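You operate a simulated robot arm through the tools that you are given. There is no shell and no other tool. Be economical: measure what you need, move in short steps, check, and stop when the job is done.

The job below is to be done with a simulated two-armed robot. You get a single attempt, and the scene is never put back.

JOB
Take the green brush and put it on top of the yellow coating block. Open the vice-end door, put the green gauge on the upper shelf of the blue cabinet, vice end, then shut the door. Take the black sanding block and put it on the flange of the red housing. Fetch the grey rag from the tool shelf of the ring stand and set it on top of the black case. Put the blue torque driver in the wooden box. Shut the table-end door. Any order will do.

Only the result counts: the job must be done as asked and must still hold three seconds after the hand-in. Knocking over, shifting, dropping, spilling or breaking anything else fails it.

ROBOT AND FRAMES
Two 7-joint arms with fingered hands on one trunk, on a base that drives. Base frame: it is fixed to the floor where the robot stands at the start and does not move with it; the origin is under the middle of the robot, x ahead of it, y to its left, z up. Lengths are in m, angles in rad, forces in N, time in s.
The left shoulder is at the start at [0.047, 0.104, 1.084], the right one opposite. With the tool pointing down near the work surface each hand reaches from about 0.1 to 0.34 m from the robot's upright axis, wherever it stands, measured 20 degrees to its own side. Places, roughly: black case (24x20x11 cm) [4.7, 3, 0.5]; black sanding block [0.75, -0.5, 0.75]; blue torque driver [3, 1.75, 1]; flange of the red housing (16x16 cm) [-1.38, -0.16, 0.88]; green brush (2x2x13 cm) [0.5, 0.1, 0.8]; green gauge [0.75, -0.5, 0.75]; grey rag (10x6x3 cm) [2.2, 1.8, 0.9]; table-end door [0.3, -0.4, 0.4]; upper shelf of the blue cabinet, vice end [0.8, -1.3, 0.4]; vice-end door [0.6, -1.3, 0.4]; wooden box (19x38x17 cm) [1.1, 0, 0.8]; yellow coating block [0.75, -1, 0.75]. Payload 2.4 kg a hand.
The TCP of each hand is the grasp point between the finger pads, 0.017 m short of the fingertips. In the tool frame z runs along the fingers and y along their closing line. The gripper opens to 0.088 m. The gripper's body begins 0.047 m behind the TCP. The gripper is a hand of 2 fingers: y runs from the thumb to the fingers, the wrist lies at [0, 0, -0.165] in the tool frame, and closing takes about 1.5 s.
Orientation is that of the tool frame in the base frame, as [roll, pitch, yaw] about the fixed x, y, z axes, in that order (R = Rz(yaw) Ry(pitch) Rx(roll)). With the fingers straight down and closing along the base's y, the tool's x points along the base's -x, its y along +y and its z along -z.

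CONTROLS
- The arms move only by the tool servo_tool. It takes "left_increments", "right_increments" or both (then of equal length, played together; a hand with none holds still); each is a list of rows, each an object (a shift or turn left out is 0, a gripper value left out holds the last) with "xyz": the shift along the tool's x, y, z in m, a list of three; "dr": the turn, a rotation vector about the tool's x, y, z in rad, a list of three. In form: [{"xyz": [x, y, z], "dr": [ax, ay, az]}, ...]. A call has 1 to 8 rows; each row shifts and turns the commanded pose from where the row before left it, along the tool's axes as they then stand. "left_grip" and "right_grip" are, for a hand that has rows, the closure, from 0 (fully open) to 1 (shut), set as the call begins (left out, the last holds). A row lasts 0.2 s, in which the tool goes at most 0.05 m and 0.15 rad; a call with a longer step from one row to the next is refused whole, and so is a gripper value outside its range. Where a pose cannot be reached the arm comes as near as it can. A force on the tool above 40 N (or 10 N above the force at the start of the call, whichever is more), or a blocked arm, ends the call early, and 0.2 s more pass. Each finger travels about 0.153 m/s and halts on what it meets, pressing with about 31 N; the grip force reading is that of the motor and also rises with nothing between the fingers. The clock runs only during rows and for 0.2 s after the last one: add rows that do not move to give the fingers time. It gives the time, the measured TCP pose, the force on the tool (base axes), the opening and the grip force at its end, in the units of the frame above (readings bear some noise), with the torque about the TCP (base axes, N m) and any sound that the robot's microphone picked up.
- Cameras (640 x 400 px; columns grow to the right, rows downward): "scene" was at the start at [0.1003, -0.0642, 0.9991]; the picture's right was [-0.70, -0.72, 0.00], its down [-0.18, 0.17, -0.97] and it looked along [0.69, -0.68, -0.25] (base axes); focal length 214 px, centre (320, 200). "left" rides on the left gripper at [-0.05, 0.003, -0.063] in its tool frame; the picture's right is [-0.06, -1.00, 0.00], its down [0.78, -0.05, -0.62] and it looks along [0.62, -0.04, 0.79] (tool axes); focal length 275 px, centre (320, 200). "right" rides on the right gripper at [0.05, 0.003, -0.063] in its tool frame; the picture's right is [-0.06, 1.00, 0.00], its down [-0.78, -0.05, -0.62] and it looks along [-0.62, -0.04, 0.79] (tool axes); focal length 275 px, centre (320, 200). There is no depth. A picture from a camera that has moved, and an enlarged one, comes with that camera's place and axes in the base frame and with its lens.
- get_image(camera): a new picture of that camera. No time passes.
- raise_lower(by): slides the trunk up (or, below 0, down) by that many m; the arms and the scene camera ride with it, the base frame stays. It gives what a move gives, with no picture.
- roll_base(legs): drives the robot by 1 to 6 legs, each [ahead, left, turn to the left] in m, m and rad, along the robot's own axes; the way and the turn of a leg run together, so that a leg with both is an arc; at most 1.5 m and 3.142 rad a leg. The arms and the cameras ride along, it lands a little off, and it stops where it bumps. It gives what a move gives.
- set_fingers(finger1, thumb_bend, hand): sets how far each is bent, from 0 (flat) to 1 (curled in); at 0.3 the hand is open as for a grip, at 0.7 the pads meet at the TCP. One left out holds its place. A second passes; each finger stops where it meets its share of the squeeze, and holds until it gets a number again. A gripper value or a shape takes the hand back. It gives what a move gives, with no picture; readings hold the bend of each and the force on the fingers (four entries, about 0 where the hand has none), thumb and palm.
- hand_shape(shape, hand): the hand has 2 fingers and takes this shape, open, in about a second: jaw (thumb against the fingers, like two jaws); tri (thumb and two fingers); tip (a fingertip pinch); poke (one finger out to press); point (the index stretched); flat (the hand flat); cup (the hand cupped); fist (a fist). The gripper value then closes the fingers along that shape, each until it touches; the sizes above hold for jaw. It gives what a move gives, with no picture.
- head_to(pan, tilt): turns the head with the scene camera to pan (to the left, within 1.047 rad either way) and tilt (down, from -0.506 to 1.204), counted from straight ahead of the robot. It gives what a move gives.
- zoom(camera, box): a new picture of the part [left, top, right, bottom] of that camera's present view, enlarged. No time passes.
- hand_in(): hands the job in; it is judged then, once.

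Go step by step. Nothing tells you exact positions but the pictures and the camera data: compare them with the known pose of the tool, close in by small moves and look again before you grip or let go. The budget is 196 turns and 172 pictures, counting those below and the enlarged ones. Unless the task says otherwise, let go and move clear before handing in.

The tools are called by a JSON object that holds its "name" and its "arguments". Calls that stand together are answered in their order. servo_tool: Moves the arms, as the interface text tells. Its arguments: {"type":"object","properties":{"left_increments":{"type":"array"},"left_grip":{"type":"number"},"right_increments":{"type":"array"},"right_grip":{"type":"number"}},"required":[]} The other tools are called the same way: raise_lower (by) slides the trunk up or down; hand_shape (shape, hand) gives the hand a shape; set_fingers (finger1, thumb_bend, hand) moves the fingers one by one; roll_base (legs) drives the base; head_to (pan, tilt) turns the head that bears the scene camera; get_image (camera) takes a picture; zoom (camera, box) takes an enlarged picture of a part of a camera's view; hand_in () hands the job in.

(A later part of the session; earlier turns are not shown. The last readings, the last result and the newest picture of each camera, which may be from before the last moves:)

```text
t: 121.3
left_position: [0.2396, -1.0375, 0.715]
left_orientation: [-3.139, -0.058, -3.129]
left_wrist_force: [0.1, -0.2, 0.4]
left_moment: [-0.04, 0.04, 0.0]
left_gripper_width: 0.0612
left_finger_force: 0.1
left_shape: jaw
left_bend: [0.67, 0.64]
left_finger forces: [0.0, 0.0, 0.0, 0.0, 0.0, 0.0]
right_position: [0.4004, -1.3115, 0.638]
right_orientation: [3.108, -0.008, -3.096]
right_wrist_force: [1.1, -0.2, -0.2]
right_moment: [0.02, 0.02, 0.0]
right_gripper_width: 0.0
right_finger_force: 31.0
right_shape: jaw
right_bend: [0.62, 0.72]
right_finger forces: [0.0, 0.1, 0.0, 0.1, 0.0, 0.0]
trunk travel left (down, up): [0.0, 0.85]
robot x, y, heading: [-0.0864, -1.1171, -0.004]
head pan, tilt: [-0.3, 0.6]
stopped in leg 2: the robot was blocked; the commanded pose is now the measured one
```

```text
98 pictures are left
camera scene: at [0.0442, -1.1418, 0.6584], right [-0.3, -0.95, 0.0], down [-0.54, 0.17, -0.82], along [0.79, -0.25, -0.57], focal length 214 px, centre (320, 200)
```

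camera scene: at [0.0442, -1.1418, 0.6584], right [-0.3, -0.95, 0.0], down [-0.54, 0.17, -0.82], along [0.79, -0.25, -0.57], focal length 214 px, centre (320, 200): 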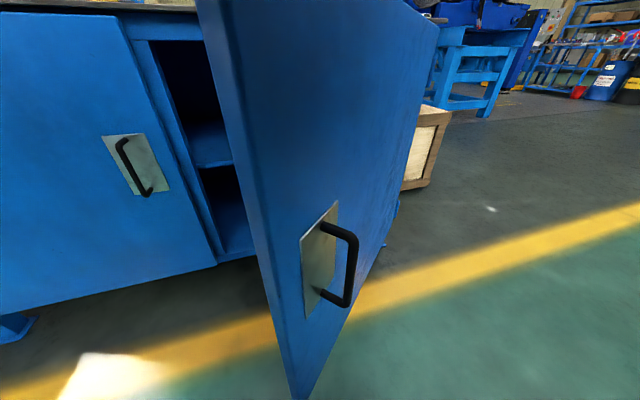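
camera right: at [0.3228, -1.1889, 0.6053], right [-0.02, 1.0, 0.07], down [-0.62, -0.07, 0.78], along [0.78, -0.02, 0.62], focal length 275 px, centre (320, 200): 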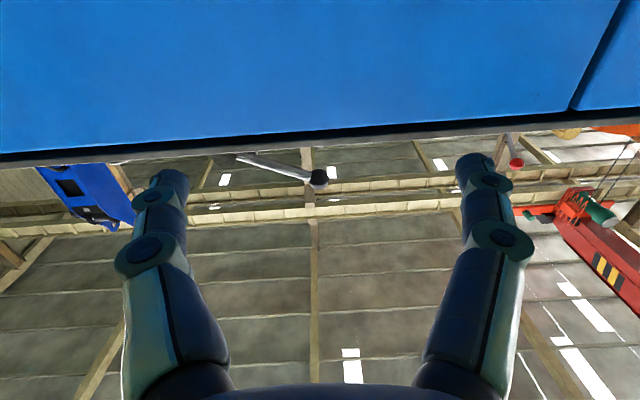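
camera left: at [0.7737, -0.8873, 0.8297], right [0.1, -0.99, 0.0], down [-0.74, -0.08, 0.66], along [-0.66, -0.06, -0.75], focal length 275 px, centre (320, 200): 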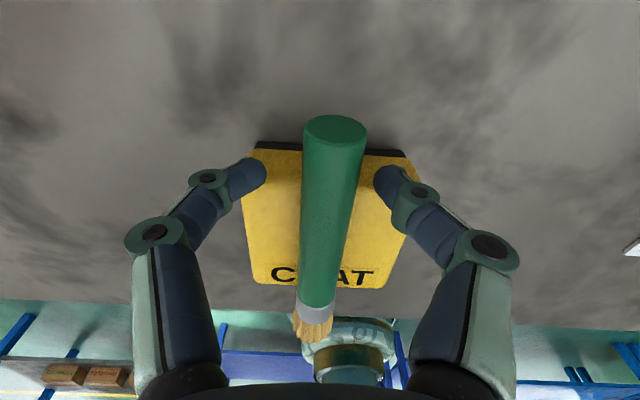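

The base touches the door edge. I back up 9 cm and then continue pushing from further out.

{"name": "roll_base", "arguments": {"legs": [[-0.1, 0.0, 0], [0, -0.06, 0], [-0.02, -0.05, 0]]}}

{"name": "get_image", "arguments": {"camera": "scene"}}

```text
t: 123.5
left_position: [0.1181, -1.1465, 0.7161]
left_orientation: [-3.141, -0.057, -3.13]
left_wrist_force: [-0.8, -0.2, -0.8]
left_moment: [0.03, 0.03, 0.05]
left_gripper_width: 0.0613
left_finger_force: 0.1
left_shape: jaw
left_bend: [0.67, 0.64]
left_finger forces: [0.0, 0.1, 0.0, 0.0, 0.0, 0.0]
right_position: [0.2802, -1.4214, 0.6392]
right_orientation: [3.106, -0.009, -3.098]
right_wrist_force: [-0.7, -0.6, 0.2]
right_moment: [0.01, 0.0, 0.0]
right_gripper_width: 0.0
right_finger_force: 31.0
right_shape: jaw
right_bend: [0.62, 0.72]
right_finger forces: [0.1, 0.0, 0.0, 0.0, 0.1, 0.0]
trunk travel left (down, up): [0.0, 0.85]
robot x, y, heading: [-0.2075, -1.2283, -0.004]
head pan, tilt: [-0.3, 0.6]
```

```text
97 pictures are left
camera scene: at [-0.0759, -1.2513, 0.6584], right [-0.3, -0.95, 0.0], down [-0.54, 0.17, -0.82], along [0.79, -0.25, -0.57], focal length 214 px, centre (320, 200)
```

scene: 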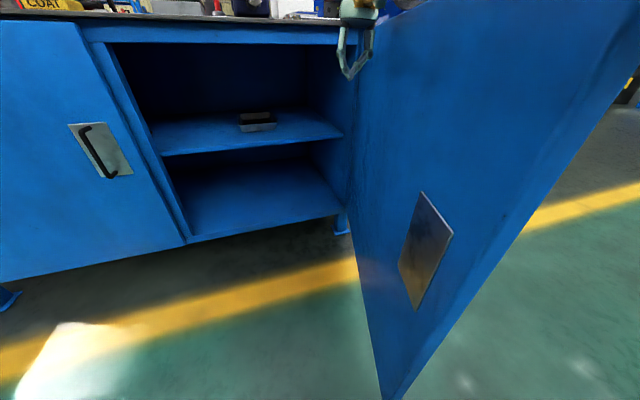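

The door is open and the upper shelf (z≈0.43) shows a small tray at about (0.79, −1.28). I tuck the right hand, raise the trunk, and go for the gauge with the left hand.

{"name": "servo_tool", "arguments": {"right_increments": [{"xyz": [0, 0.03, -0.03]}, {"xyz": [0, 0, -0.05]}, {"xyz": [0, 0, -0.05]}, {"xyz": [0.05, 0, 0]}, {"xyz": [0.05, 0, 0]}, {"xyz": [0.05, 0, 0]}, {"xyz": [0.05, 0, 0]}, {}]}}

{"name": "roll_base", "arguments": {"legs": [[-0.05, 0.3, 0], [0, 0.29, 0]]}}

{"name": "raise_lower", "arguments": {"by": 0.3}}

{"name": "head_to", "arguments": {"pan": 0.1, "tilt": 0.5}}

{"name": "get_image", "arguments": {"camera": "scene"}}

```text
t: 125.3
left_position: [0.116, -1.1474, 0.7156]
left_orientation: [3.141, -0.056, -3.13]
left_wrist_force: [0.0, 0.6, -1.2]
left_moment: [-0.02, -0.04, 0.01]
left_gripper_width: 0.0611
left_finger_force: 0.1
left_shape: jaw
left_bend: [0.67, 0.64]
left_finger forces: [0.0, 0.0, 0.0, 0.0, 0.0, 0.0]
right_position: [0.0799, -1.41, 0.7687]
right_orientation: [3.106, -0.009, -3.096]
right_wrist_force: [-0.4, -0.1, -0.2]
right_moment: [0.0, -0.01, -0.02]
right_gripper_width: 0.0
right_finger_force: 30.3
right_shape: jaw
right_bend: [0.62, 0.72]
right_finger forces: [0.0, 0.0, 0.0, 0.0, 0.0, 0.0]
trunk travel left (down, up): [0.0, 0.85]
robot x, y, heading: [-0.2076, -1.2269, -0.002]
head pan, tilt: [-0.3, 0.6]
```

```text
t: 128.9
left_position: [0.0735, -0.5686, 0.7156]
left_orientation: [3.141, -0.059, -3.138]
left_wrist_force: [0.1, -0.1, -0.6]
left_moment: [0.05, 0.02, 0.0]
left_gripper_width: 0.0612
left_finger_force: 0.1
left_shape: jaw
left_bend: [0.67, 0.64]
left_finger forces: [0.0, 0.0, 0.0, 0.1, 0.1, 0.1]
right_position: [0.0347, -0.8319, 0.7693]
right_orientation: [3.107, -0.008, -3.107]
right_wrist_force: [0.0, -0.2, -0.2]
right_moment: [-0.02, 0.01, -0.01]
right_gripper_width: 0.0
right_finger_force: 30.8
right_shape: jaw
right_bend: [0.62, 0.72]
right_finger forces: [0.0, 0.0, 0.1, 0.1, 0.1, 0.0]
trunk travel left (down, up): [0.0, 0.85]
robot x, y, heading: [-0.2536, -0.6431, -0.015]
head pan, tilt: [-0.3, 0.6]
```

```text
t: 131.9
left_position: [0.0742, -0.5675, 1.0162]
left_orientation: [3.141, -0.059, -3.138]
left_wrist_force: [-0.3, 1.1, -0.1]
left_moment: [-0.01, -0.04, 0.0]
left_gripper_width: 0.0613
left_finger_force: 0.1
left_shape: jaw
left_bend: [0.67, 0.64]
left_finger forces: [0.0, 0.1, 0.1, 0.0, 0.0, 0.1]
right_position: [0.0338, -0.8305, 1.0689]
right_orientation: [3.107, -0.009, -3.105]
right_wrist_force: [-0.7, -0.5, 1.3]
right_moment: [0.0, 0.0, -0.04]
right_gripper_width: 0.0001
right_finger_force: 31.6
right_shape: jaw
right_bend: [0.62, 0.72]
right_finger forces: [0.0, 0.0, 0.0, 0.0, 0.1, 0.1]
trunk travel left (down, up): [-0.3, 0.55]
robot x, y, heading: [-0.252, -0.6452, -0.019]
head pan, tilt: [-0.3, 0.6]
```

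```text
t: 132.8
left_position: [0.0732, -0.5681, 1.0161]
left_orientation: [-3.141, -0.058, -3.139]
left_wrist_force: [1.2, 0.2, -0.2]
left_moment: [0.03, 0.0, 0.02]
left_gripper_width: 0.061
left_finger_force: 0.0
left_shape: jaw
left_bend: [0.67, 0.64]
left_finger forces: [0.1, 0.0, 0.0, 0.0, 0.1, 0.0]
right_position: [0.0342, -0.8307, 1.0685]
right_orientation: [3.107, -0.009, -3.104]
right_wrist_force: [-0.5, -0.5, 0.3]
right_moment: [0.01, -0.05, 0.03]
right_gripper_width: 0.0
right_finger_force: 30.8
right_shape: jaw
right_bend: [0.62, 0.72]
right_finger forces: [0.0, 0.1, 0.1, 0.0, 0.1, 0.0]
trunk travel left (down, up): [-0.3, 0.55]
robot x, y, heading: [-0.2513, -0.6433, -0.013]
head pan, tilt: [0.099, 0.499]
```

```text
96 pictures are left
camera scene: at [-0.1289, -0.6358, 0.9613], right [0.08, -1.0, 0.0], down [-0.48, -0.04, -0.88], along [0.87, 0.07, -0.48], focal length 214 px, centre (320, 200)
```

scene: 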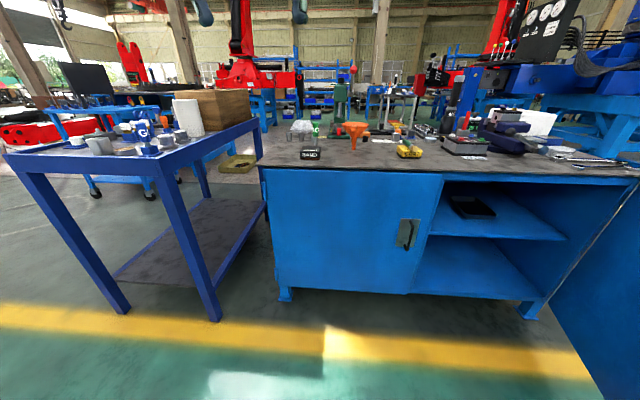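

I tilt the left tool to 45° forward-down and drive up toward the gauge.

{"name": "servo_tool", "arguments": {"left_increments": [{"dr": [0, -0.14, 0]}, {"dr": [0, -0.14, 0]}, {"dr": [0, -0.14, 0]}, {"dr": [0, -0.14, 0]}, {"dr": [0, -0.14, 0]}, {"dr": [0, -0.14, 0]}, {"xyz": [-0.035, 0.0, 0.035]}, {"xyz": [-0.035, 0, 0.035]}], "left_grip": 0.0}}

{"name": "roll_base", "arguments": {"legs": [[0.4, 0, 0.013]]}}

{"name": "get_image", "arguments": {"camera": "left"}}

{"name": "get_image", "arguments": {"camera": "scene"}}

```text
t: 134.6
left_position: [0.1873, -0.5777, 1.0204]
left_orientation: [-3.141, 0.784, -3.139]
left_wrist_force: [0.8, -0.2, 1.1]
left_moment: [0.02, 0.03, 0.02]
left_gripper_width: 0.0882
left_finger_force: 0.1
left_shape: jaw
left_bend: [0.3, 0.3]
left_finger forces: [0.0, 0.0, 0.0, 0.1, 0.0, 0.0]
left hand out of reach, approached as far as the arm can: row 6
right_position: [0.0336, -0.8312, 1.0688]
right_orientation: [3.107, -0.009, -3.104]
right_wrist_force: [0.3, 1.0, -0.1]
right_moment: [0.02, 0.03, 0.06]
right_gripper_width: 0.0
right_finger_force: 31.2
right_shape: jaw
right_bend: [0.62, 0.72]
right_finger forces: [0.0, 0.0, 0.0, 0.0, 0.0, 0.0]
trunk travel left (down, up): [-0.3, 0.55]
robot x, y, heading: [-0.2509, -0.6424, -0.017]
head pan, tilt: [0.099, 0.499]
```

```text
t: 137.1
left_position: [0.5915, -0.5804, 1.0207]
left_orientation: [3.141, 0.782, -3.129]
left_wrist_force: [0.6, 0.4, -0.7]
left_moment: [0.0, -0.04, -0.02]
left_gripper_width: 0.0878
left_finger_force: 0.0
left_shape: jaw
left_bend: [0.3, 0.3]
left_finger forces: [0.1, 0.0, 0.0, 0.1, 0.0, 0.0]
right_position: [0.44, -0.8339, 1.0684]
right_orientation: [3.107, -0.009, -3.098]
right_wrist_force: [0.1, 0.2, 0.5]
right_moment: [-0.02, 0.01, -0.04]
right_gripper_width: 0.0
right_finger_force: 31.6
right_shape: jaw
right_bend: [0.62, 0.72]
right_finger forces: [0.0, 0.0, 0.1, 0.0, 0.1, 0.0]
trunk travel left (down, up): [-0.3, 0.55]
robot x, y, heading: [0.152, -0.6496, -0.007]
head pan, tilt: [0.099, 0.499]
```

```text
95 pictures are left
camera left: at [0.5817, -0.5764, 1.1002], right [0.05, -1.0, 0.04], down [-0.99, -0.06, -0.11], along [0.12, -0.04, -0.99], focal length 275 px, centre (320, 200)
```

left: 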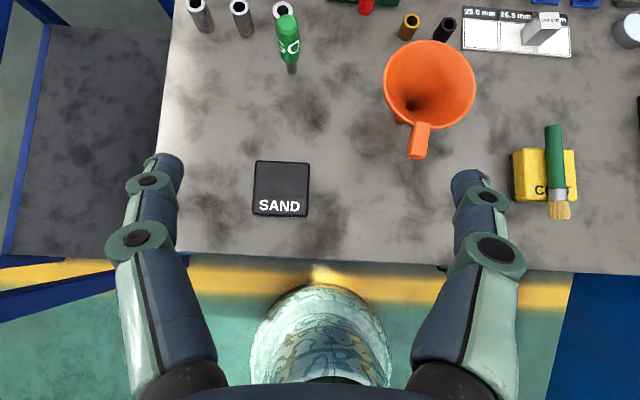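

```text
94 pictures are left
camera scene: at [0.275, -0.6397, 0.9613], right [0.09, -1.0, 0.0], down [-0.48, -0.04, -0.88], along [0.87, 0.08, -0.48], focal length 214 px, centre (320, 200)
```

scene: 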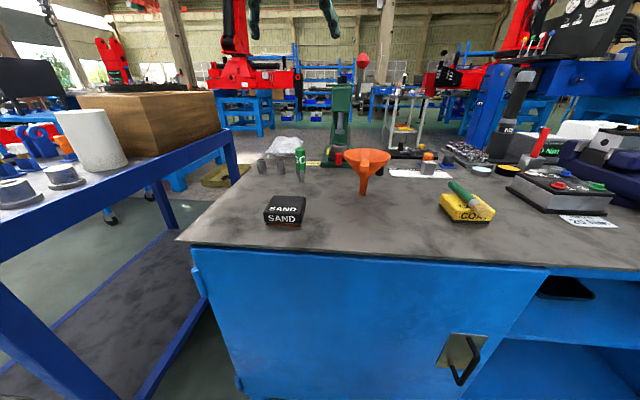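

Gauge confirmed at (0.813, −0.540). I shift the base, lower the trunk, and then approach along the tool axis.

{"name": "roll_base", "arguments": {"legs": [[0.113, 0.04, 0.007]]}}

{"name": "raise_lower", "arguments": {"by": -0.12}}

{"name": "get_image", "arguments": {"camera": "left"}}

```text
t: 138.4
left_position: [0.7023, -0.539, 1.0198]
left_orientation: [-3.14, 0.782, -3.125]
left_wrist_force: [0.6, 0.2, -0.5]
left_moment: [-0.02, 0.01, -0.01]
left_gripper_width: 0.088
left_finger_force: 0.1
left_shape: jaw
left_bend: [0.3, 0.3]
left_finger forces: [0.1, 0.0, 0.0, 0.0, 0.0, 0.0]
right_position: [0.5541, -0.7929, 1.0688]
right_orientation: [3.107, -0.008, -3.093]
right_wrist_force: [-0.4, 0.3, -0.3]
right_moment: [0.01, 0.0, 0.0]
right_gripper_width: 0.0
right_finger_force: 31.6
right_shape: jaw
right_bend: [0.62, 0.72]
right_finger forces: [0.0, 0.0, 0.1, 0.0, 0.1, 0.0]
trunk travel left (down, up): [-0.3, 0.55]
robot x, y, heading: [0.2617, -0.6113, -0.003]
head pan, tilt: [0.099, 0.499]
```

```text
t: 139.9
left_position: [0.7034, -0.538, 0.9009]
left_orientation: [-3.141, 0.782, -3.124]
left_wrist_force: [-0.1, -0.7, 1.1]
left_moment: [0.02, 0.01, 0.02]
left_gripper_width: 0.0879
left_finger_force: 0.1
left_shape: jaw
left_bend: [0.3, 0.3]
left_finger forces: [0.1, 0.0, 0.0, 0.0, 0.0, 0.0]
right_position: [0.5543, -0.792, 0.9496]
right_orientation: [3.108, -0.007, -3.093]
right_wrist_force: [0.2, -0.3, 0.0]
right_moment: [-0.01, -0.03, 0.02]
right_gripper_width: 0.0
right_finger_force: 31.3
right_shape: jaw
right_bend: [0.62, 0.72]
right_finger forces: [0.0, 0.0, 0.1, 0.0, 0.0, 0.0]
trunk travel left (down, up): [-0.18, 0.67]
robot x, y, heading: [0.2633, -0.6064, -0.002]
head pan, tilt: [0.099, 0.499]
```

```text
93 pictures are left
camera left: at [0.6945, -0.5348, 0.9804], right [0.06, -1.0, 0.04], down [-0.99, -0.06, -0.11], along [0.12, -0.04, -0.99], focal length 275 px, centre (320, 200)
```

left: 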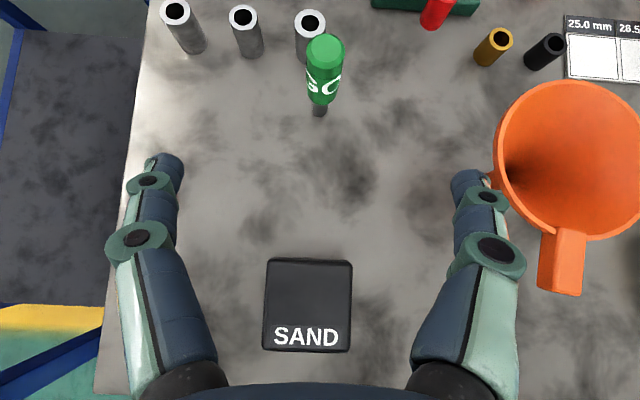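

I descend along the tool axis, leaving the last bit for after a look.

{"name": "servo_tool", "arguments": {"left_increments": [{"xyz": [0, 0, 0.04]}, {"xyz": [0, 0, 0.04]}, {"xyz": [0, 0, 0.03]}, {}]}}

{"name": "get_image", "arguments": {"camera": "left"}}

{"name": "zoom", "arguments": {"camera": "scene", "box": [200, 60, 440, 230]}}

```text
t: 140.9
left_position: [0.7826, -0.5376, 0.8215]
left_orientation: [3.141, 0.782, -3.123]
left_wrist_force: [-1.2, -1.6, 0.3]
left_moment: [-0.05, 0.02, 0.01]
left_gripper_width: 0.0878
left_finger_force: 0.0
left_shape: jaw
left_bend: [0.3, 0.3]
left_finger forces: [0.0, 0.1, 0.1, 0.1, 0.0, 0.1]
right_position: [0.5537, -0.7931, 0.9491]
right_orientation: [3.108, -0.009, -3.092]
right_wrist_force: [-1.0, -0.6, 0.5]
right_moment: [0.0, 0.02, 0.0]
right_gripper_width: 0.0002
right_finger_force: 31.4
right_shape: jaw
right_bend: [0.62, 0.72]
right_finger forces: [0.0, 0.0, 0.0, 0.1, 0.0, 0.0]
trunk travel left (down, up): [-0.18, 0.67]
robot x, y, heading: [0.2638, -0.6104, -0.002]
head pan, tilt: [0.099, 0.499]
```

```text
92 pictures are left
camera left: at [0.7739, -0.534, 0.9014], right [0.06, -1.0, 0.04], down [-0.99, -0.06, -0.11], along [0.12, -0.04, -0.99], focal length 275 px, centre (320, 200)
```

left: 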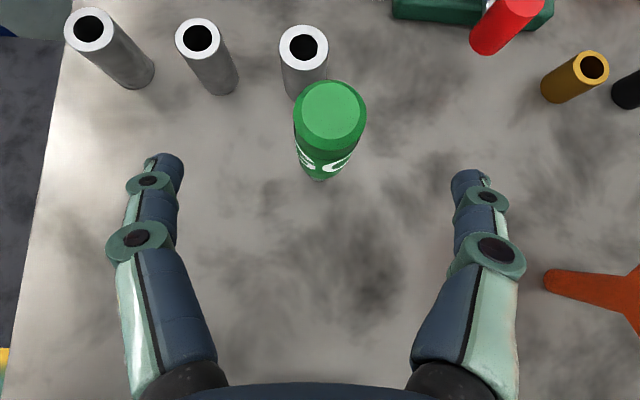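

```text
2.35 times, centred on (320, 145) of scene
camera zoom: at [0.3935, -0.5998, 0.8418], right [0.1, -1.0, 0.0], down [-0.48, -0.05, -0.88], along [0.87, 0.08, -0.48], focal length 505 px, centre (320, 329)
```

zoom: 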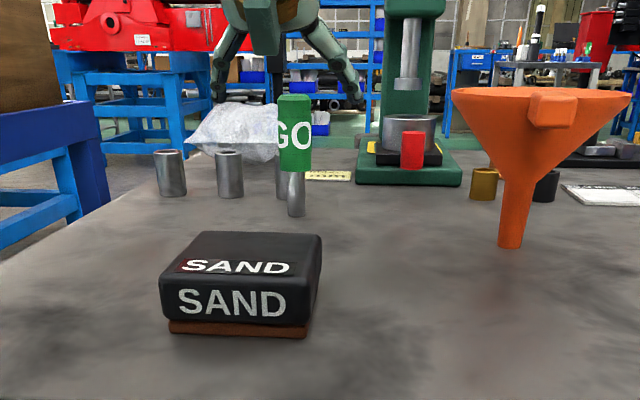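

I close the last 4 cm and grip the green handle.

{"name": "servo_tool", "arguments": {"left_increments": [{"xyz": [0.006, -0.003, 0.02]}, {"xyz": [0, 0, 0.02]}, {}]}}

{"name": "servo_tool", "arguments": {"left_increments": [{}, {}, {}, {}, {}, {}, {}], "left_grip": 1.0}}

{"name": "get_image", "arguments": {"camera": "left"}}

```text
t: 141.7
left_position: [0.8073, -0.5391, 0.7901]
left_orientation: [-3.14, 0.782, -3.125]
left_wrist_force: [0.0, -0.2, 0.2]
left_moment: [0.01, 0.01, -0.02]
left_gripper_width: 0.0878
left_finger_force: 0.1
left_shape: jaw
left_bend: [0.3, 0.3]
left_finger forces: [0.1, 0.0, 0.0, 0.0, 0.0, 0.1]
right_position: [0.5547, -0.7932, 0.9482]
right_orientation: [3.106, -0.008, -3.092]
right_wrist_force: [0.7, 1.1, 0.0]
right_moment: [0.0, -0.03, 0.02]
right_gripper_width: 0.0002
right_finger_force: 30.7
right_shape: jaw
right_bend: [0.62, 0.72]
right_finger forces: [0.0, 0.0, 0.1, 0.0, 0.0, 0.1]
trunk travel left (down, up): [-0.18, 0.67]
robot x, y, heading: [0.2618, -0.6125, -0.005]
head pan, tilt: [0.099, 0.499]
```

```text
t: 143.3
left_position: [0.8062, -0.5404, 0.7895]
left_orientation: [-3.139, 0.781, -3.127]
left_wrist_force: [-0.7, 1.3, -0.8]
left_moment: [-0.01, 0.01, 0.0]
left_gripper_width: 0.0203
left_finger_force: 31.2
left_shape: jaw
left_bend: [0.74, 0.7]
left_finger forces: [26.3, 0.1, 0.1, 0.1, 26.2, 0.1]
right_position: [0.5552, -0.7931, 0.9494]
right_orientation: [3.107, -0.009, -3.093]
right_wrist_force: [0.1, 0.0, 0.8]
right_moment: [-0.02, 0.0, 0.01]
right_gripper_width: 0.0001
right_finger_force: 31.2
right_shape: jaw
right_bend: [0.62, 0.72]
right_finger forces: [0.0, 0.0, 0.0, 0.0, 0.1, 0.1]
trunk travel left (down, up): [-0.18, 0.67]
robot x, y, heading: [0.2646, -0.611, 0.0]
head pan, tilt: [0.099, 0.499]
```

```text
90 pictures are left
camera left: at [0.7974, -0.5358, 0.8698], right [0.06, -1.0, 0.04], down [-0.99, -0.07, -0.11], along [0.12, -0.04, -0.99], focal length 275 px, centre (320, 200)
```

left: 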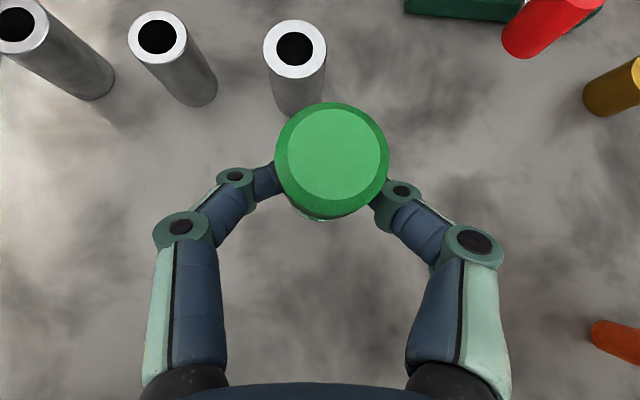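

The gauge is held upright. I lift it, back away, and move in front of the open compartment.

{"name": "raise_lower", "arguments": {"by": 0.13}}

{"name": "roll_base", "arguments": {"legs": [[-0.45, 0, 0], [0, -0.56, 0]]}}

{"name": "raise_lower", "arguments": {"by": -0.31}}

{"name": "servo_tool", "arguments": {"left_increments": [{"xyz": [0.035, 0, 0.035]}, {"xyz": [0.02, 0, 0.02]}, {}]}}

{"name": "head_to", "arguments": {"pan": 0.0, "tilt": 0.4}}

{"name": "get_image", "arguments": {"camera": "scene"}}

{"name": "get_image", "arguments": {"camera": "left"}}

```text
t: 144.8
left_position: [0.8057, -0.5397, 0.92]
left_orientation: [-3.138, 0.782, -3.123]
left_wrist_force: [-0.6, 0.6, -0.5]
left_moment: [0.0, 0.01, 0.0]
left_gripper_width: 0.0204
left_finger_force: 31.1
left_shape: jaw
left_bend: [0.74, 0.7]
left_finger forces: [26.3, 0.1, 0.1, 0.1, 26.4, 0.0]
right_position: [0.5552, -0.7918, 1.0803]
right_orientation: [3.108, -0.009, -3.093]
right_wrist_force: [0.3, 0.3, -0.1]
right_moment: [0.02, -0.01, -0.01]
right_gripper_width: 0.0001
right_finger_force: 31.1
right_shape: jaw
right_bend: [0.62, 0.72]
right_finger forces: [0.0, 0.1, 0.1, 0.1, 0.0, 0.0]
trunk travel left (down, up): [-0.31, 0.54]
robot x, y, heading: [0.2647, -0.6074, -0.003]
head pan, tilt: [0.099, 0.499]
```

```text
t: 150.3
left_position: [0.3646, -1.0909, 0.9194]
left_orientation: [-3.139, 0.78, -3.13]
left_wrist_force: [0.6, 0.3, -0.2]
left_moment: [-0.02, -0.01, -0.02]
left_gripper_width: 0.0204
left_finger_force: 31.2
left_shape: jaw
left_bend: [0.74, 0.7]
left_finger forces: [26.5, 0.1, 0.1, 0.0, 26.5, 0.0]
right_position: [0.1128, -1.342, 1.0785]
right_orientation: [3.108, -0.009, -3.098]
right_wrist_force: [0.3, -0.1, 0.5]
right_moment: [-0.02, -0.01, 0.0]
right_gripper_width: 0.0001
right_finger_force: 31.2
right_shape: jaw
right_bend: [0.62, 0.72]
right_finger forces: [0.0, 0.1, 0.0, 0.1, 0.1, 0.1]
trunk travel left (down, up): [-0.31, 0.54]
robot x, y, heading: [-0.1742, -1.1585, -0.01]
head pan, tilt: [0.099, 0.499]
```

```text
t: 153.4
left_position: [0.3649, -1.0899, 0.6111]
left_orientation: [-3.141, 0.784, -3.129]
left_wrist_force: [-0.1, -0.3, -0.8]
left_moment: [0.02, 0.05, -0.02]
left_gripper_width: 0.02
left_finger_force: 31.1
left_shape: jaw
left_bend: [0.74, 0.7]
left_finger forces: [26.5, 0.0, 0.0, 0.0, 26.5, 0.1]
right_position: [0.1128, -1.3418, 0.7692]
right_orientation: [3.106, -0.008, -3.096]
right_wrist_force: [0.5, 0.6, -0.3]
right_moment: [0.02, 0.02, -0.04]
right_gripper_width: 0.0
right_finger_force: 31.1
right_shape: jaw
right_bend: [0.62, 0.72]
right_finger forces: [0.1, 0.1, 0.1, 0.0, 0.0, 0.0]
trunk travel left (down, up): [0.0, 0.85]
robot x, y, heading: [-0.1759, -1.1576, -0.01]
head pan, tilt: [0.099, 0.499]
```

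```text
t: 154.2
left_position: [0.3644, -1.0924, 0.5329]
left_orientation: [-3.14, 0.782, -3.129]
left_wrist_force: [-0.7, -0.1, -0.2]
left_moment: [-0.02, 0.0, 0.03]
left_gripper_width: 0.0201
left_finger_force: 31.0
left_shape: jaw
left_bend: [0.74, 0.7]
left_finger forces: [26.5, 0.1, 0.1, 0.0, 26.5, 0.0]
right_position: [0.113, -1.3417, 0.7693]
right_orientation: [3.107, -0.008, -3.096]
right_wrist_force: [-0.6, 0.0, -0.7]
right_moment: [-0.04, -0.05, 0.0]
right_gripper_width: 0.0
right_finger_force: 30.8
right_shape: jaw
right_bend: [0.62, 0.72]
right_finger forces: [0.0, 0.1, 0.0, 0.0, 0.0, 0.0]
trunk travel left (down, up): [0.0, 0.85]
robot x, y, heading: [-0.179, -1.1572, -0.01]
head pan, tilt: [0.099, 0.499]
```

```text
t: 154.8
left_position: [0.3634, -1.092, 0.5339]
left_orientation: [-3.139, 0.782, -3.13]
left_wrist_force: [-0.9, -0.5, -1.0]
left_moment: [0.0, 0.06, -0.03]
left_gripper_width: 0.0204
left_finger_force: 30.7
left_shape: jaw
left_bend: [0.74, 0.7]
left_finger forces: [26.5, 0.0, 0.0, 0.0, 26.4, 0.0]
right_position: [0.1125, -1.3428, 0.7693]
right_orientation: [3.107, -0.008, -3.099]
right_wrist_force: [-0.3, -0.6, -0.3]
right_moment: [0.04, 0.04, -0.03]
right_gripper_width: 0.0001
right_finger_force: 30.7
right_shape: jaw
right_bend: [0.62, 0.72]
right_finger forces: [0.0, 0.0, 0.1, 0.1, 0.0, 0.0]
trunk travel left (down, up): [0.0, 0.85]
robot x, y, heading: [-0.1754, -1.158, -0.007]
head pan, tilt: [0.0, 0.4]
```

```text
89 pictures are left
camera scene: at [-0.035, -1.1579, 0.6766], right [-0.01, -1.0, 0.0], down [-0.39, 0.0, -0.92], along [0.92, -0.01, -0.39], focal length 214 px, centre (320, 200)
```

scene: 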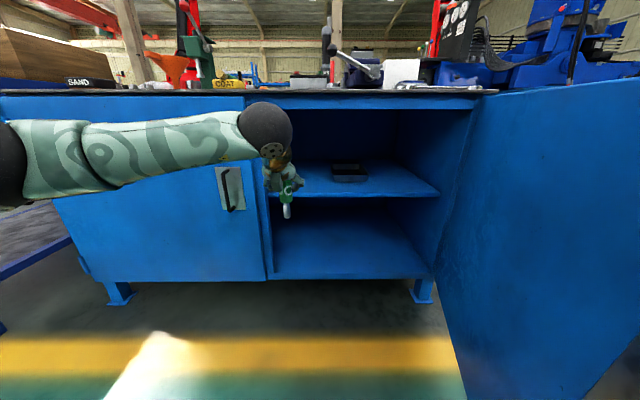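

```text
88 pictures are left
camera left: at [0.3551, -1.088, 0.6125], right [0.05, -1.0, 0.04], down [-0.99, -0.06, -0.11], along [0.12, -0.04, -0.99], focal length 275 px, centre (320, 200)
```

left: 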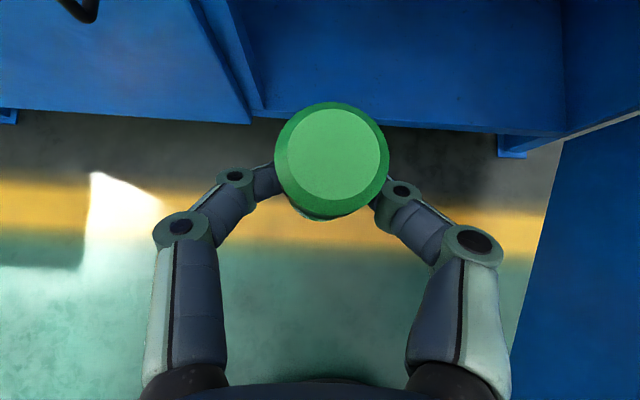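

The gauge's bottom is about 3 cm above shelf level. I drive in slightly right of the divider.

{"name": "roll_base", "arguments": {"legs": [[0.0, -0.04, 0.007], [0.3, 0, 0]]}}

{"name": "get_image", "arguments": {"camera": "scene"}}

{"name": "get_image", "arguments": {"camera": "left"}}

```text
t: 157.4
left_position: [0.6604, -1.1322, 0.5303]
left_orientation: [3.138, 0.776, -3.136]
left_wrist_force: [-0.8, -0.2, -0.9]
left_moment: [-0.02, 0.0, 0.01]
left_gripper_width: 0.0204
left_finger_force: 31.2
left_shape: jaw
left_bend: [0.74, 0.71]
left_finger forces: [26.7, 0.1, 0.0, 0.0, 26.6, 0.1]
right_position: [0.4118, -1.3834, 0.7686]
right_orientation: [3.106, -0.006, -3.096]
right_wrist_force: [-0.2, -0.4, 0.1]
right_moment: [0.01, -0.01, -0.01]
right_gripper_width: 0.0001
right_finger_force: 31.3
right_shape: jaw
right_bend: [0.62, 0.72]
right_finger forces: [0.0, 0.0, 0.0, 0.0, 0.1, 0.0]
trunk travel left (down, up): [0.0, 0.85]
robot x, y, heading: [0.1222, -1.1999, -0.0]
head pan, tilt: [0.0, 0.4]
```

```text
87 pictures are left
camera scene: at [0.2639, -1.1987, 0.6765], right [-0.01, -1.0, 0.0], down [-0.39, 0.0, -0.92], along [0.92, -0.01, -0.39], focal length 214 px, centre (320, 200)
```

scene: 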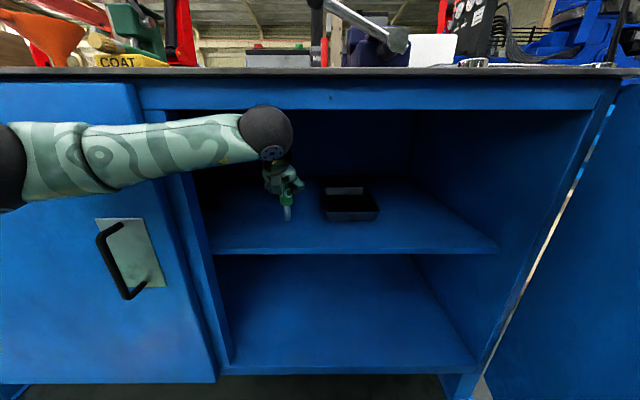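

```text
86 pictures are left
camera left: at [0.6522, -1.1291, 0.6094], right [0.05, -1.0, 0.04], down [-0.99, -0.06, -0.11], along [0.11, -0.03, -0.99], focal length 275 px, centre (320, 200)
```

left: 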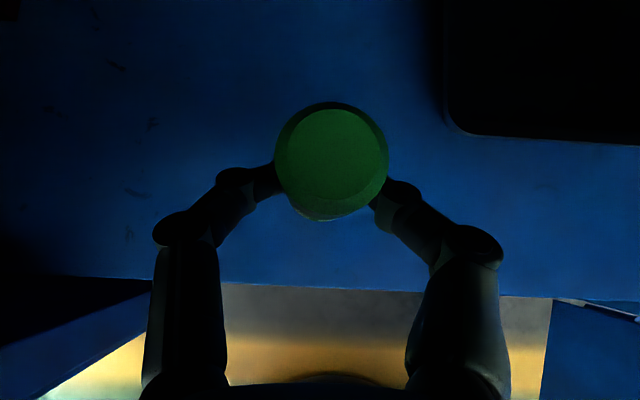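

The gauge is over the shelf. I lower in small steps and watch the force.

{"name": "servo_tool", "arguments": {"left_increments": [{"xyz": [0.005, 0, 0.005]}, {"xyz": [0.005, 0, 0.005]}, {"xyz": [0.004, 0, 0.004]}, {}]}}

{"name": "zoom", "arguments": {"camera": "scene", "box": [220, 140, 380, 260]}}

```text
t: 158.4
left_position: [0.6617, -1.1332, 0.5089]
left_orientation: [3.136, 0.775, -3.135]
left_wrist_force: [0.0, -0.1, -0.5]
left_moment: [0.0, 0.03, 0.01]
left_gripper_width: 0.0207
left_finger_force: 30.9
left_shape: jaw
left_bend: [0.74, 0.71]
left_finger forces: [26.6, 0.0, 0.0, 0.0, 26.6, 0.0]
right_position: [0.4137, -1.3832, 0.7689]
right_orientation: [3.108, -0.01, -3.095]
right_wrist_force: [-0.8, 0.1, -0.1]
right_moment: [-0.02, -0.01, 0.0]
right_gripper_width: 0.0
right_finger_force: 30.6
right_shape: jaw
right_bend: [0.62, 0.72]
right_finger forces: [0.0, 0.1, 0.0, 0.0, 0.0, 0.1]
trunk travel left (down, up): [0.0, 0.85]
robot x, y, heading: [0.1226, -1.2013, -0.004]
head pan, tilt: [0.0, 0.4]
```

```text
3.33 times, centred on (300, 200) of scene
camera zoom: at [0.2652, -1.199, 0.6766], right [-0.01, -1.0, 0.0], down [-0.39, 0.0, -0.92], along [0.92, -0.01, -0.39], focal length 715 px, centre (387, 200)
```

zoom: 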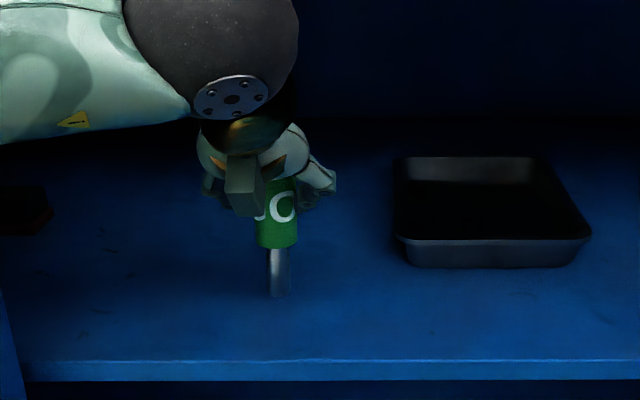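

Still free. I lower further in smaller steps.

{"name": "servo_tool", "arguments": {"left_increments": [{"xyz": [0.0035, 0, 0.0035]}, {"xyz": [0.002, 0, 0.002]}, {}]}}

{"name": "servo_tool", "arguments": {"left_increments": [{"xyz": [0.002, 0, 0.002]}, {"xyz": [0.002, 0, 0.002]}, {}]}}

{"name": "zoom", "arguments": {"camera": "scene", "box": [220, 140, 380, 260]}}

```text
t: 159.2
left_position: [0.6599, -1.1331, 0.5018]
left_orientation: [3.137, 0.775, -3.136]
left_wrist_force: [-1.0, -0.1, -0.3]
left_moment: [0.01, 0.02, -0.01]
left_gripper_width: 0.0206
left_finger_force: 31.4
left_shape: jaw
left_bend: [0.74, 0.71]
left_finger forces: [26.6, 0.0, 0.0, 0.1, 26.6, 0.1]
right_position: [0.4131, -1.384, 0.7701]
right_orientation: [3.106, -0.009, -3.096]
right_wrist_force: [0.1, -0.6, 0.6]
right_moment: [0.01, 0.02, 0.0]
right_gripper_width: 0.0
right_finger_force: 31.0
right_shape: jaw
right_bend: [0.62, 0.72]
right_finger forces: [0.0, 0.0, 0.0, 0.1, 0.1, 0.0]
trunk travel left (down, up): [0.0, 0.85]
robot x, y, heading: [0.1261, -1.1955, -0.011]
head pan, tilt: [0.0, 0.4]
```

```text
t: 160.0
left_position: [0.6593, -1.134, 0.4961]
left_orientation: [3.136, 0.774, -3.138]
left_wrist_force: [0.1, -0.3, -1.6]
left_moment: [0.03, 0.05, 0.0]
left_gripper_width: 0.0204
left_finger_force: 31.0
left_shape: jaw
left_bend: [0.74, 0.71]
left_finger forces: [26.6, 0.0, 0.1, 0.1, 26.6, 0.0]
right_position: [0.4134, -1.3836, 0.7683]
right_orientation: [3.107, -0.009, -3.096]
right_wrist_force: [0.8, 0.4, 0.9]
right_moment: [-0.03, 0.02, -0.01]
right_gripper_width: 0.0
right_finger_force: 30.9
right_shape: jaw
right_bend: [0.62, 0.72]
right_finger forces: [0.0, 0.1, 0.1, 0.0, 0.0, 0.0]
trunk travel left (down, up): [0.0, 0.85]
robot x, y, heading: [0.122, -1.1968, -0.003]
head pan, tilt: [0.0, 0.4]
```

```text
3.33 times, centred on (300, 200) of scene
camera zoom: at [0.2652, -1.199, 0.6766], right [-0.01, -1.0, 0.0], down [-0.39, 0.0, -0.92], along [0.92, -0.01, -0.39], focal length 715 px, centre (387, 200)
```

zoom: 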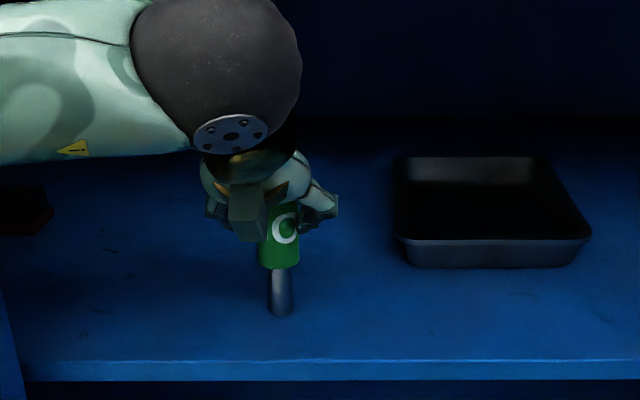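

{"name": "servo_tool", "arguments": {"left_increments": [{"xyz": [0.0015, 0, 0.0015]}, {"xyz": [0.0015, 0, 0.0015]}, {"xyz": [0.0015, 0, 0.0015]}, {}]}}

{"name": "servo_tool", "arguments": {"left_increments": [{"xyz": [0.0015, 0, 0.0015]}, {"xyz": [0.0015, 0, 0.0015]}, {}]}}

{"name": "zoom", "arguments": {"camera": "scene", "box": [220, 140, 380, 260]}}

```text
t: 161.0
left_position: [0.6604, -1.1334, 0.4925]
left_orientation: [3.138, 0.781, -3.135]
left_wrist_force: [-1.2, 0.0, 17.5]
left_moment: [-0.04, -0.11, 0.03]
left_gripper_width: 0.0228
left_finger_force: 31.3
left_shape: jaw
left_bend: [0.75, 0.72]
left_finger forces: [28.5, 0.0, 0.1, 0.0, 29.1, 0.0]
right_position: [0.4113, -1.3835, 0.7698]
right_orientation: [3.106, -0.007, -3.097]
right_wrist_force: [0.4, -0.1, 0.1]
right_moment: [-0.03, 0.02, 0.03]
right_gripper_width: 0.0001
right_finger_force: 30.8
right_shape: jaw
right_bend: [0.62, 0.72]
right_finger forces: [0.0, 0.1, 0.0, 0.1, 0.1, 0.1]
trunk travel left (down, up): [0.0, 0.85]
robot x, y, heading: [0.1259, -1.2028, -0.01]
head pan, tilt: [0.0, 0.4]
```

```text
t: 161.8
left_position: [0.6604, -1.1325, 0.4904]
left_orientation: [3.139, 0.784, -3.133]
left_wrist_force: [2.7, -0.1, 36.0]
left_moment: [-0.05, -0.23, -0.03]
left_gripper_width: 0.026
left_finger_force: 30.6
left_shape: jaw
left_bend: [0.77, 0.75]
left_finger forces: [29.7, 0.0, 0.0, 0.0, 30.4, 0.1]
right_position: [0.4109, -1.384, 0.7698]
right_orientation: [3.107, -0.005, -3.097]
right_wrist_force: [0.7, 0.4, 0.0]
right_moment: [0.0, 0.01, 0.0]
right_gripper_width: 0.0
right_finger_force: 30.7
right_shape: jaw
right_bend: [0.62, 0.72]
right_finger forces: [0.0, 0.1, 0.1, 0.1, 0.0, 0.0]
trunk travel left (down, up): [0.0, 0.85]
robot x, y, heading: [0.1184, -1.1988, -0.008]
head pan, tilt: [0.0, 0.4]
```

```text
3.33 times, centred on (300, 200) of scene
camera zoom: at [0.2637, -1.1992, 0.6773], right [-0.01, -1.0, 0.0], down [-0.39, 0.0, -0.92], along [0.92, -0.01, -0.39], focal length 715 px, centre (387, 200)
```

zoom: 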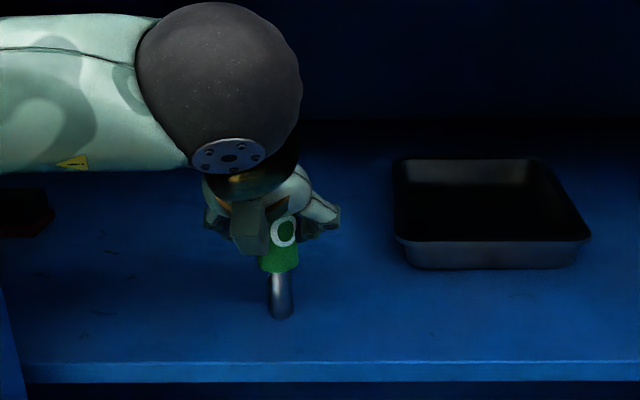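

The gauge stands on the shelf. I relax 3 mm, release, and withdraw along the tool axis.

{"name": "servo_tool", "arguments": {"left_increments": [{"xyz": [-0.002, 0, -0.002]}, {}]}}

{"name": "servo_tool", "arguments": {"left_increments": [{}, {}, {}, {}], "left_grip": 0.3}}

{"name": "get_image", "arguments": {"camera": "left"}}

{"name": "zoom", "arguments": {"camera": "scene", "box": [220, 140, 380, 260]}}

```text
t: 162.4
left_position: [0.6601, -1.1334, 0.4908]
left_orientation: [3.137, 0.778, -3.138]
left_wrist_force: [3.3, -1.3, 29.2]
left_moment: [-0.09, -0.22, 0.01]
left_gripper_width: 0.026
left_finger_force: 31.1
left_shape: jaw
left_bend: [0.77, 0.75]
left_finger forces: [28.9, 0.1, 0.1, 0.0, 30.1, 0.0]
right_position: [0.4118, -1.3849, 0.7691]
right_orientation: [3.108, -0.007, -3.096]
right_wrist_force: [0.2, 0.4, -0.3]
right_moment: [0.03, 0.02, 0.02]
right_gripper_width: 0.0
right_finger_force: 30.6
right_shape: jaw
right_bend: [0.62, 0.72]
right_finger forces: [0.0, 0.1, 0.0, 0.0, 0.1, 0.1]
trunk travel left (down, up): [0.0, 0.85]
robot x, y, heading: [0.1227, -1.2014, -0.011]
head pan, tilt: [0.0, 0.4]
```

```text
t: 163.4
left_position: [0.6618, -1.1333, 0.4874]
left_orientation: [3.138, 0.774, -3.135]
left_wrist_force: [1.0, 0.0, 0.2]
left_moment: [0.04, -0.07, 0.0]
left_gripper_width: 0.061
left_finger_force: 0.0
left_shape: jaw
left_bend: [0.67, 0.64]
left_finger forces: [0.0, 0.0, 0.1, 0.1, 0.0, 0.0]
right_position: [0.4117, -1.3822, 0.7675]
right_orientation: [3.107, -0.008, -3.096]
right_wrist_force: [-0.2, 0.9, 0.1]
right_moment: [0.03, 0.0, 0.0]
right_gripper_width: 0.0
right_finger_force: 31.3
right_shape: jaw
right_bend: [0.62, 0.72]
right_finger forces: [0.0, 0.0, 0.1, 0.1, 0.1, 0.0]
trunk travel left (down, up): [0.0, 0.85]
robot x, y, heading: [0.1201, -1.1993, -0.006]
head pan, tilt: [0.0, 0.4]
```

```text
82 pictures are left
camera left: at [0.6522, -1.1293, 0.5673], right [0.05, -1.0, 0.04], down [-0.99, -0.06, -0.11], along [0.11, -0.03, -0.99], focal length 275 px, centre (320, 200)
```

left: 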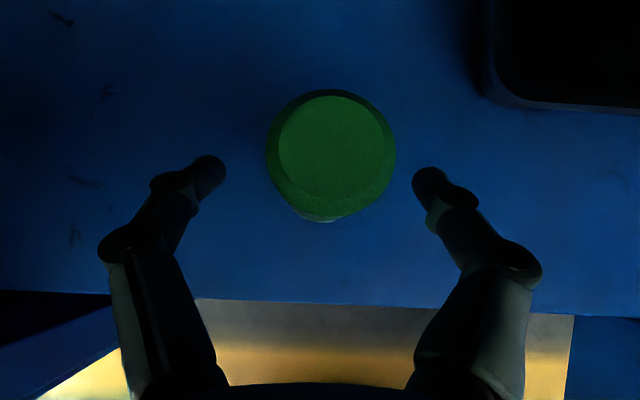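

```text
3.33 times, centred on (300, 200) of scene
camera zoom: at [0.2651, -1.199, 0.6766], right [-0.01, -1.0, 0.0], down [-0.39, 0.0, -0.92], along [0.92, -0.01, -0.39], focal length 715 px, centre (387, 200)
```

zoom: 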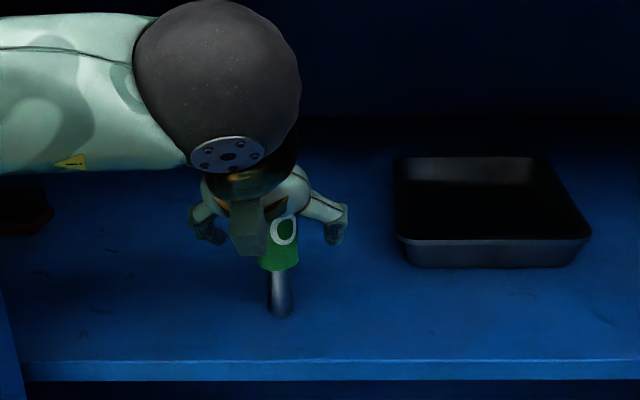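

The gauge stands free. I back out, then look at the door to plan closing it from its outer side with the left hand.

{"name": "roll_base", "arguments": {"legs": [[-0.45, 0, 0]]}}

{"name": "get_image", "arguments": {"camera": "scene"}}

{"name": "head_to", "arguments": {"pan": -0.8, "tilt": 0.5}}

{"name": "get_image", "arguments": {"camera": "scene"}}

```text
t: 166.1
left_position: [0.21, -1.1277, 0.4884]
left_orientation: [3.138, 0.775, -3.129]
left_wrist_force: [-0.5, -0.7, 0.4]
left_moment: [0.02, 0.03, 0.01]
left_gripper_width: 0.0612
left_finger_force: 0.0
left_shape: jaw
left_bend: [0.67, 0.64]
left_finger forces: [0.0, 0.0, 0.0, 0.0, 0.0, 0.0]
right_position: [-0.0353, -1.3806, 0.7693]
right_orientation: [3.107, -0.009, -3.088]
right_wrist_force: [0.2, 0.8, 0.1]
right_moment: [0.02, 0.02, 0.01]
right_gripper_width: 0.0
right_finger_force: 30.7
right_shape: jaw
right_bend: [0.62, 0.72]
right_finger forces: [0.1, 0.0, 0.1, 0.1, 0.0, 0.1]
trunk travel left (down, up): [0.0, 0.85]
robot x, y, heading: [-0.327, -1.1982, 0.003]
head pan, tilt: [0.0, 0.4]
```

```text
80 pictures are left
camera scene: at [-0.1844, -1.1968, 0.6766], right [0.0, -1.0, 0.0], down [-0.39, 0.0, -0.92], along [0.92, 0.0, -0.39], focal length 214 px, centre (320, 200)
```

scene: 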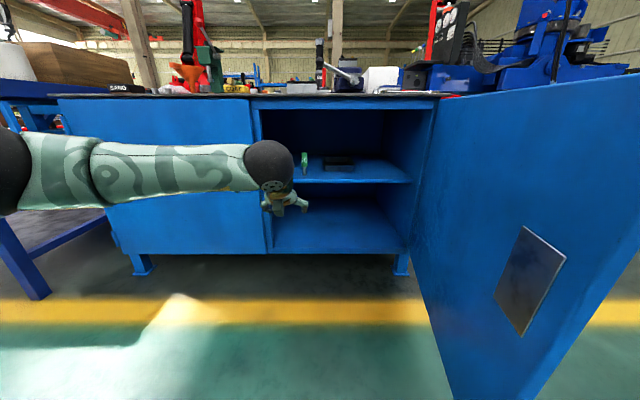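

```text
t: 167.2
left_position: [0.2089, -1.1275, 0.488]
left_orientation: [3.139, 0.774, -3.129]
left_wrist_force: [-0.3, 0.1, 0.2]
left_moment: [0.01, 0.0, 0.01]
left_gripper_width: 0.0613
left_finger_force: 0.1
left_shape: jaw
left_bend: [0.67, 0.64]
left_finger forces: [0.0, 0.0, 0.0, 0.0, 0.0, 0.0]
right_position: [-0.036, -1.3796, 0.7689]
right_orientation: [3.107, -0.008, -3.09]
right_wrist_force: [0.2, -0.3, 0.1]
right_moment: [-0.03, 0.0, -0.01]
right_gripper_width: 0.0004
right_finger_force: 30.8
right_shape: jaw
right_bend: [0.62, 0.72]
right_finger forces: [0.1, 0.1, 0.0, 0.1, 0.0, 0.0]
trunk travel left (down, up): [0.0, 0.85]
robot x, y, heading: [-0.3228, -1.1998, 0.006]
head pan, tilt: [-0.799, 0.499]
```

```text
79 pictures are left
camera scene: at [-0.2135, -1.262, 0.6675], right [-0.72, -0.7, 0.0], down [-0.33, 0.34, -0.88], along [0.61, -0.63, -0.48], focal length 214 px, centre (320, 200)
```

scene: 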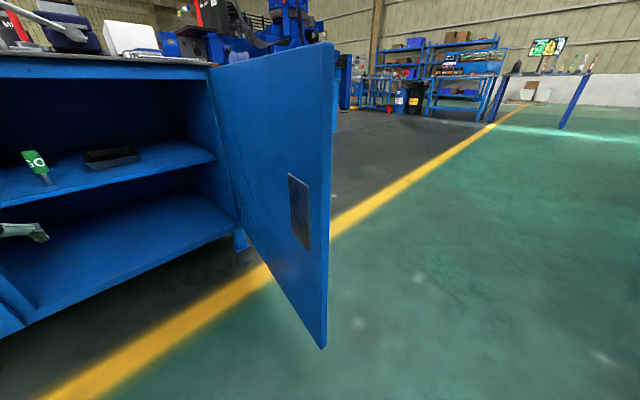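

The gauge stands well on the shelf. The door's free edge is at (−0.03, −1.47). I retract the left hand, point it down, and get it out to the left side.

{"name": "servo_tool", "arguments": {"left_increments": [{"xyz": [-0.035, 0, -0.035]}, {"xyz": [-0.035, 0, -0.035]}, {"xyz": [-0.035, 0, -0.035]}, {"xyz": [0.035, 0, -0.035]}, {"xyz": [0.035, 0, -0.035]}, {"dr": [0, 0.13, 0]}, {"dr": [0, 0.13, 0]}, {"dr": [0, 0.13, 0]}], "left_grip": 1.0}}

{"name": "servo_tool", "arguments": {"left_increments": [{"dr": [0, 0.13, 0]}, {"dr": [0, 0.13, 0]}, {"dr": [0, 0.125, 0]}, {"xyz": [0.03, 0.035, 0]}, {"xyz": [0.03, 0.035, 0]}, {"xyz": [0.03, 0.035, 0]}, {"xyz": [0, 0.045, 0]}, {"xyz": [0, 0.045, 0]}]}}

{"name": "servo_tool", "arguments": {"left_increments": [{"xyz": [0.02, 0.04, 0]}, {"xyz": [0.02, 0.04, 0]}, {"xyz": [0.02, 0, 0]}, {}]}}

```text
t: 169.0
left_position: [0.1136, -1.1309, 0.6402]
left_orientation: [3.138, 0.384, -3.127]
left_wrist_force: [-0.1, 0.0, 0.5]
left_moment: [-0.01, -0.01, 0.01]
left_gripper_width: 0.0
left_finger_force: 31.5
left_shape: jaw
left_bend: [0.63, 0.72]
left_finger forces: [0.0, 0.0, 0.1, 0.1, 0.1, 0.0]
right_position: [-0.0355, -1.3793, 0.7699]
right_orientation: [3.107, -0.008, -3.088]
right_wrist_force: [-0.6, 0.4, -0.4]
right_moment: [-0.01, 0.04, -0.01]
right_gripper_width: 0.0
right_finger_force: 31.3
right_shape: jaw
right_bend: [0.62, 0.72]
right_finger forces: [0.0, 0.1, 0.0, 0.0, 0.0, 0.0]
trunk travel left (down, up): [0.0, 0.85]
robot x, y, heading: [-0.3268, -1.1988, 0.007]
head pan, tilt: [-0.799, 0.499]
```

```text
t: 170.8
left_position: [0.0211, -0.9398, 0.6353]
left_orientation: [3.137, 0.001, -3.129]
left_wrist_force: [-0.4, 0.6, 0.1]
left_moment: [0.01, 0.04, 0.01]
left_gripper_width: 0.0
left_finger_force: 31.3
left_shape: jaw
left_bend: [0.63, 0.72]
left_finger forces: [0.1, 0.0, 0.0, 0.0, 0.0, 0.0]
right_position: [-0.0339, -1.38, 0.7688]
right_orientation: [3.107, -0.009, -3.089]
right_wrist_force: [-0.7, -0.6, -0.4]
right_moment: [-0.03, -0.04, 0.0]
right_gripper_width: 0.0
right_finger_force: 30.0
right_shape: jaw
right_bend: [0.62, 0.72]
right_finger forces: [0.0, 0.1, 0.0, 0.0, 0.1, 0.0]
trunk travel left (down, up): [0.0, 0.85]
robot x, y, heading: [-0.3283, -1.1971, 0.0]
head pan, tilt: [-0.799, 0.499]
```

```text
t: 171.8
left_position: [-0.042, -0.8569, 0.6372]
left_orientation: [3.137, 0.0, -3.125]
left_wrist_force: [0.3, -0.4, -0.1]
left_moment: [0.02, 0.02, -0.01]
left_gripper_width: 0.0
left_finger_force: 30.4
left_shape: jaw
left_bend: [0.63, 0.72]
left_finger forces: [0.1, 0.0, 0.0, 0.1, 0.1, 0.0]
right_position: [-0.0353, -1.3804, 0.7682]
right_orientation: [3.107, -0.008, -3.087]
right_wrist_force: [0.5, 0.0, -1.3]
right_moment: [0.0, 0.02, -0.01]
right_gripper_width: 0.0001
right_finger_force: 31.0
right_shape: jaw
right_bend: [0.62, 0.72]
right_finger forces: [0.0, 0.1, 0.0, 0.1, 0.0, 0.1]
trunk travel left (down, up): [0.0, 0.85]
robot x, y, heading: [-0.3283, -1.1991, 0.003]
head pan, tilt: [-0.799, 0.499]
```

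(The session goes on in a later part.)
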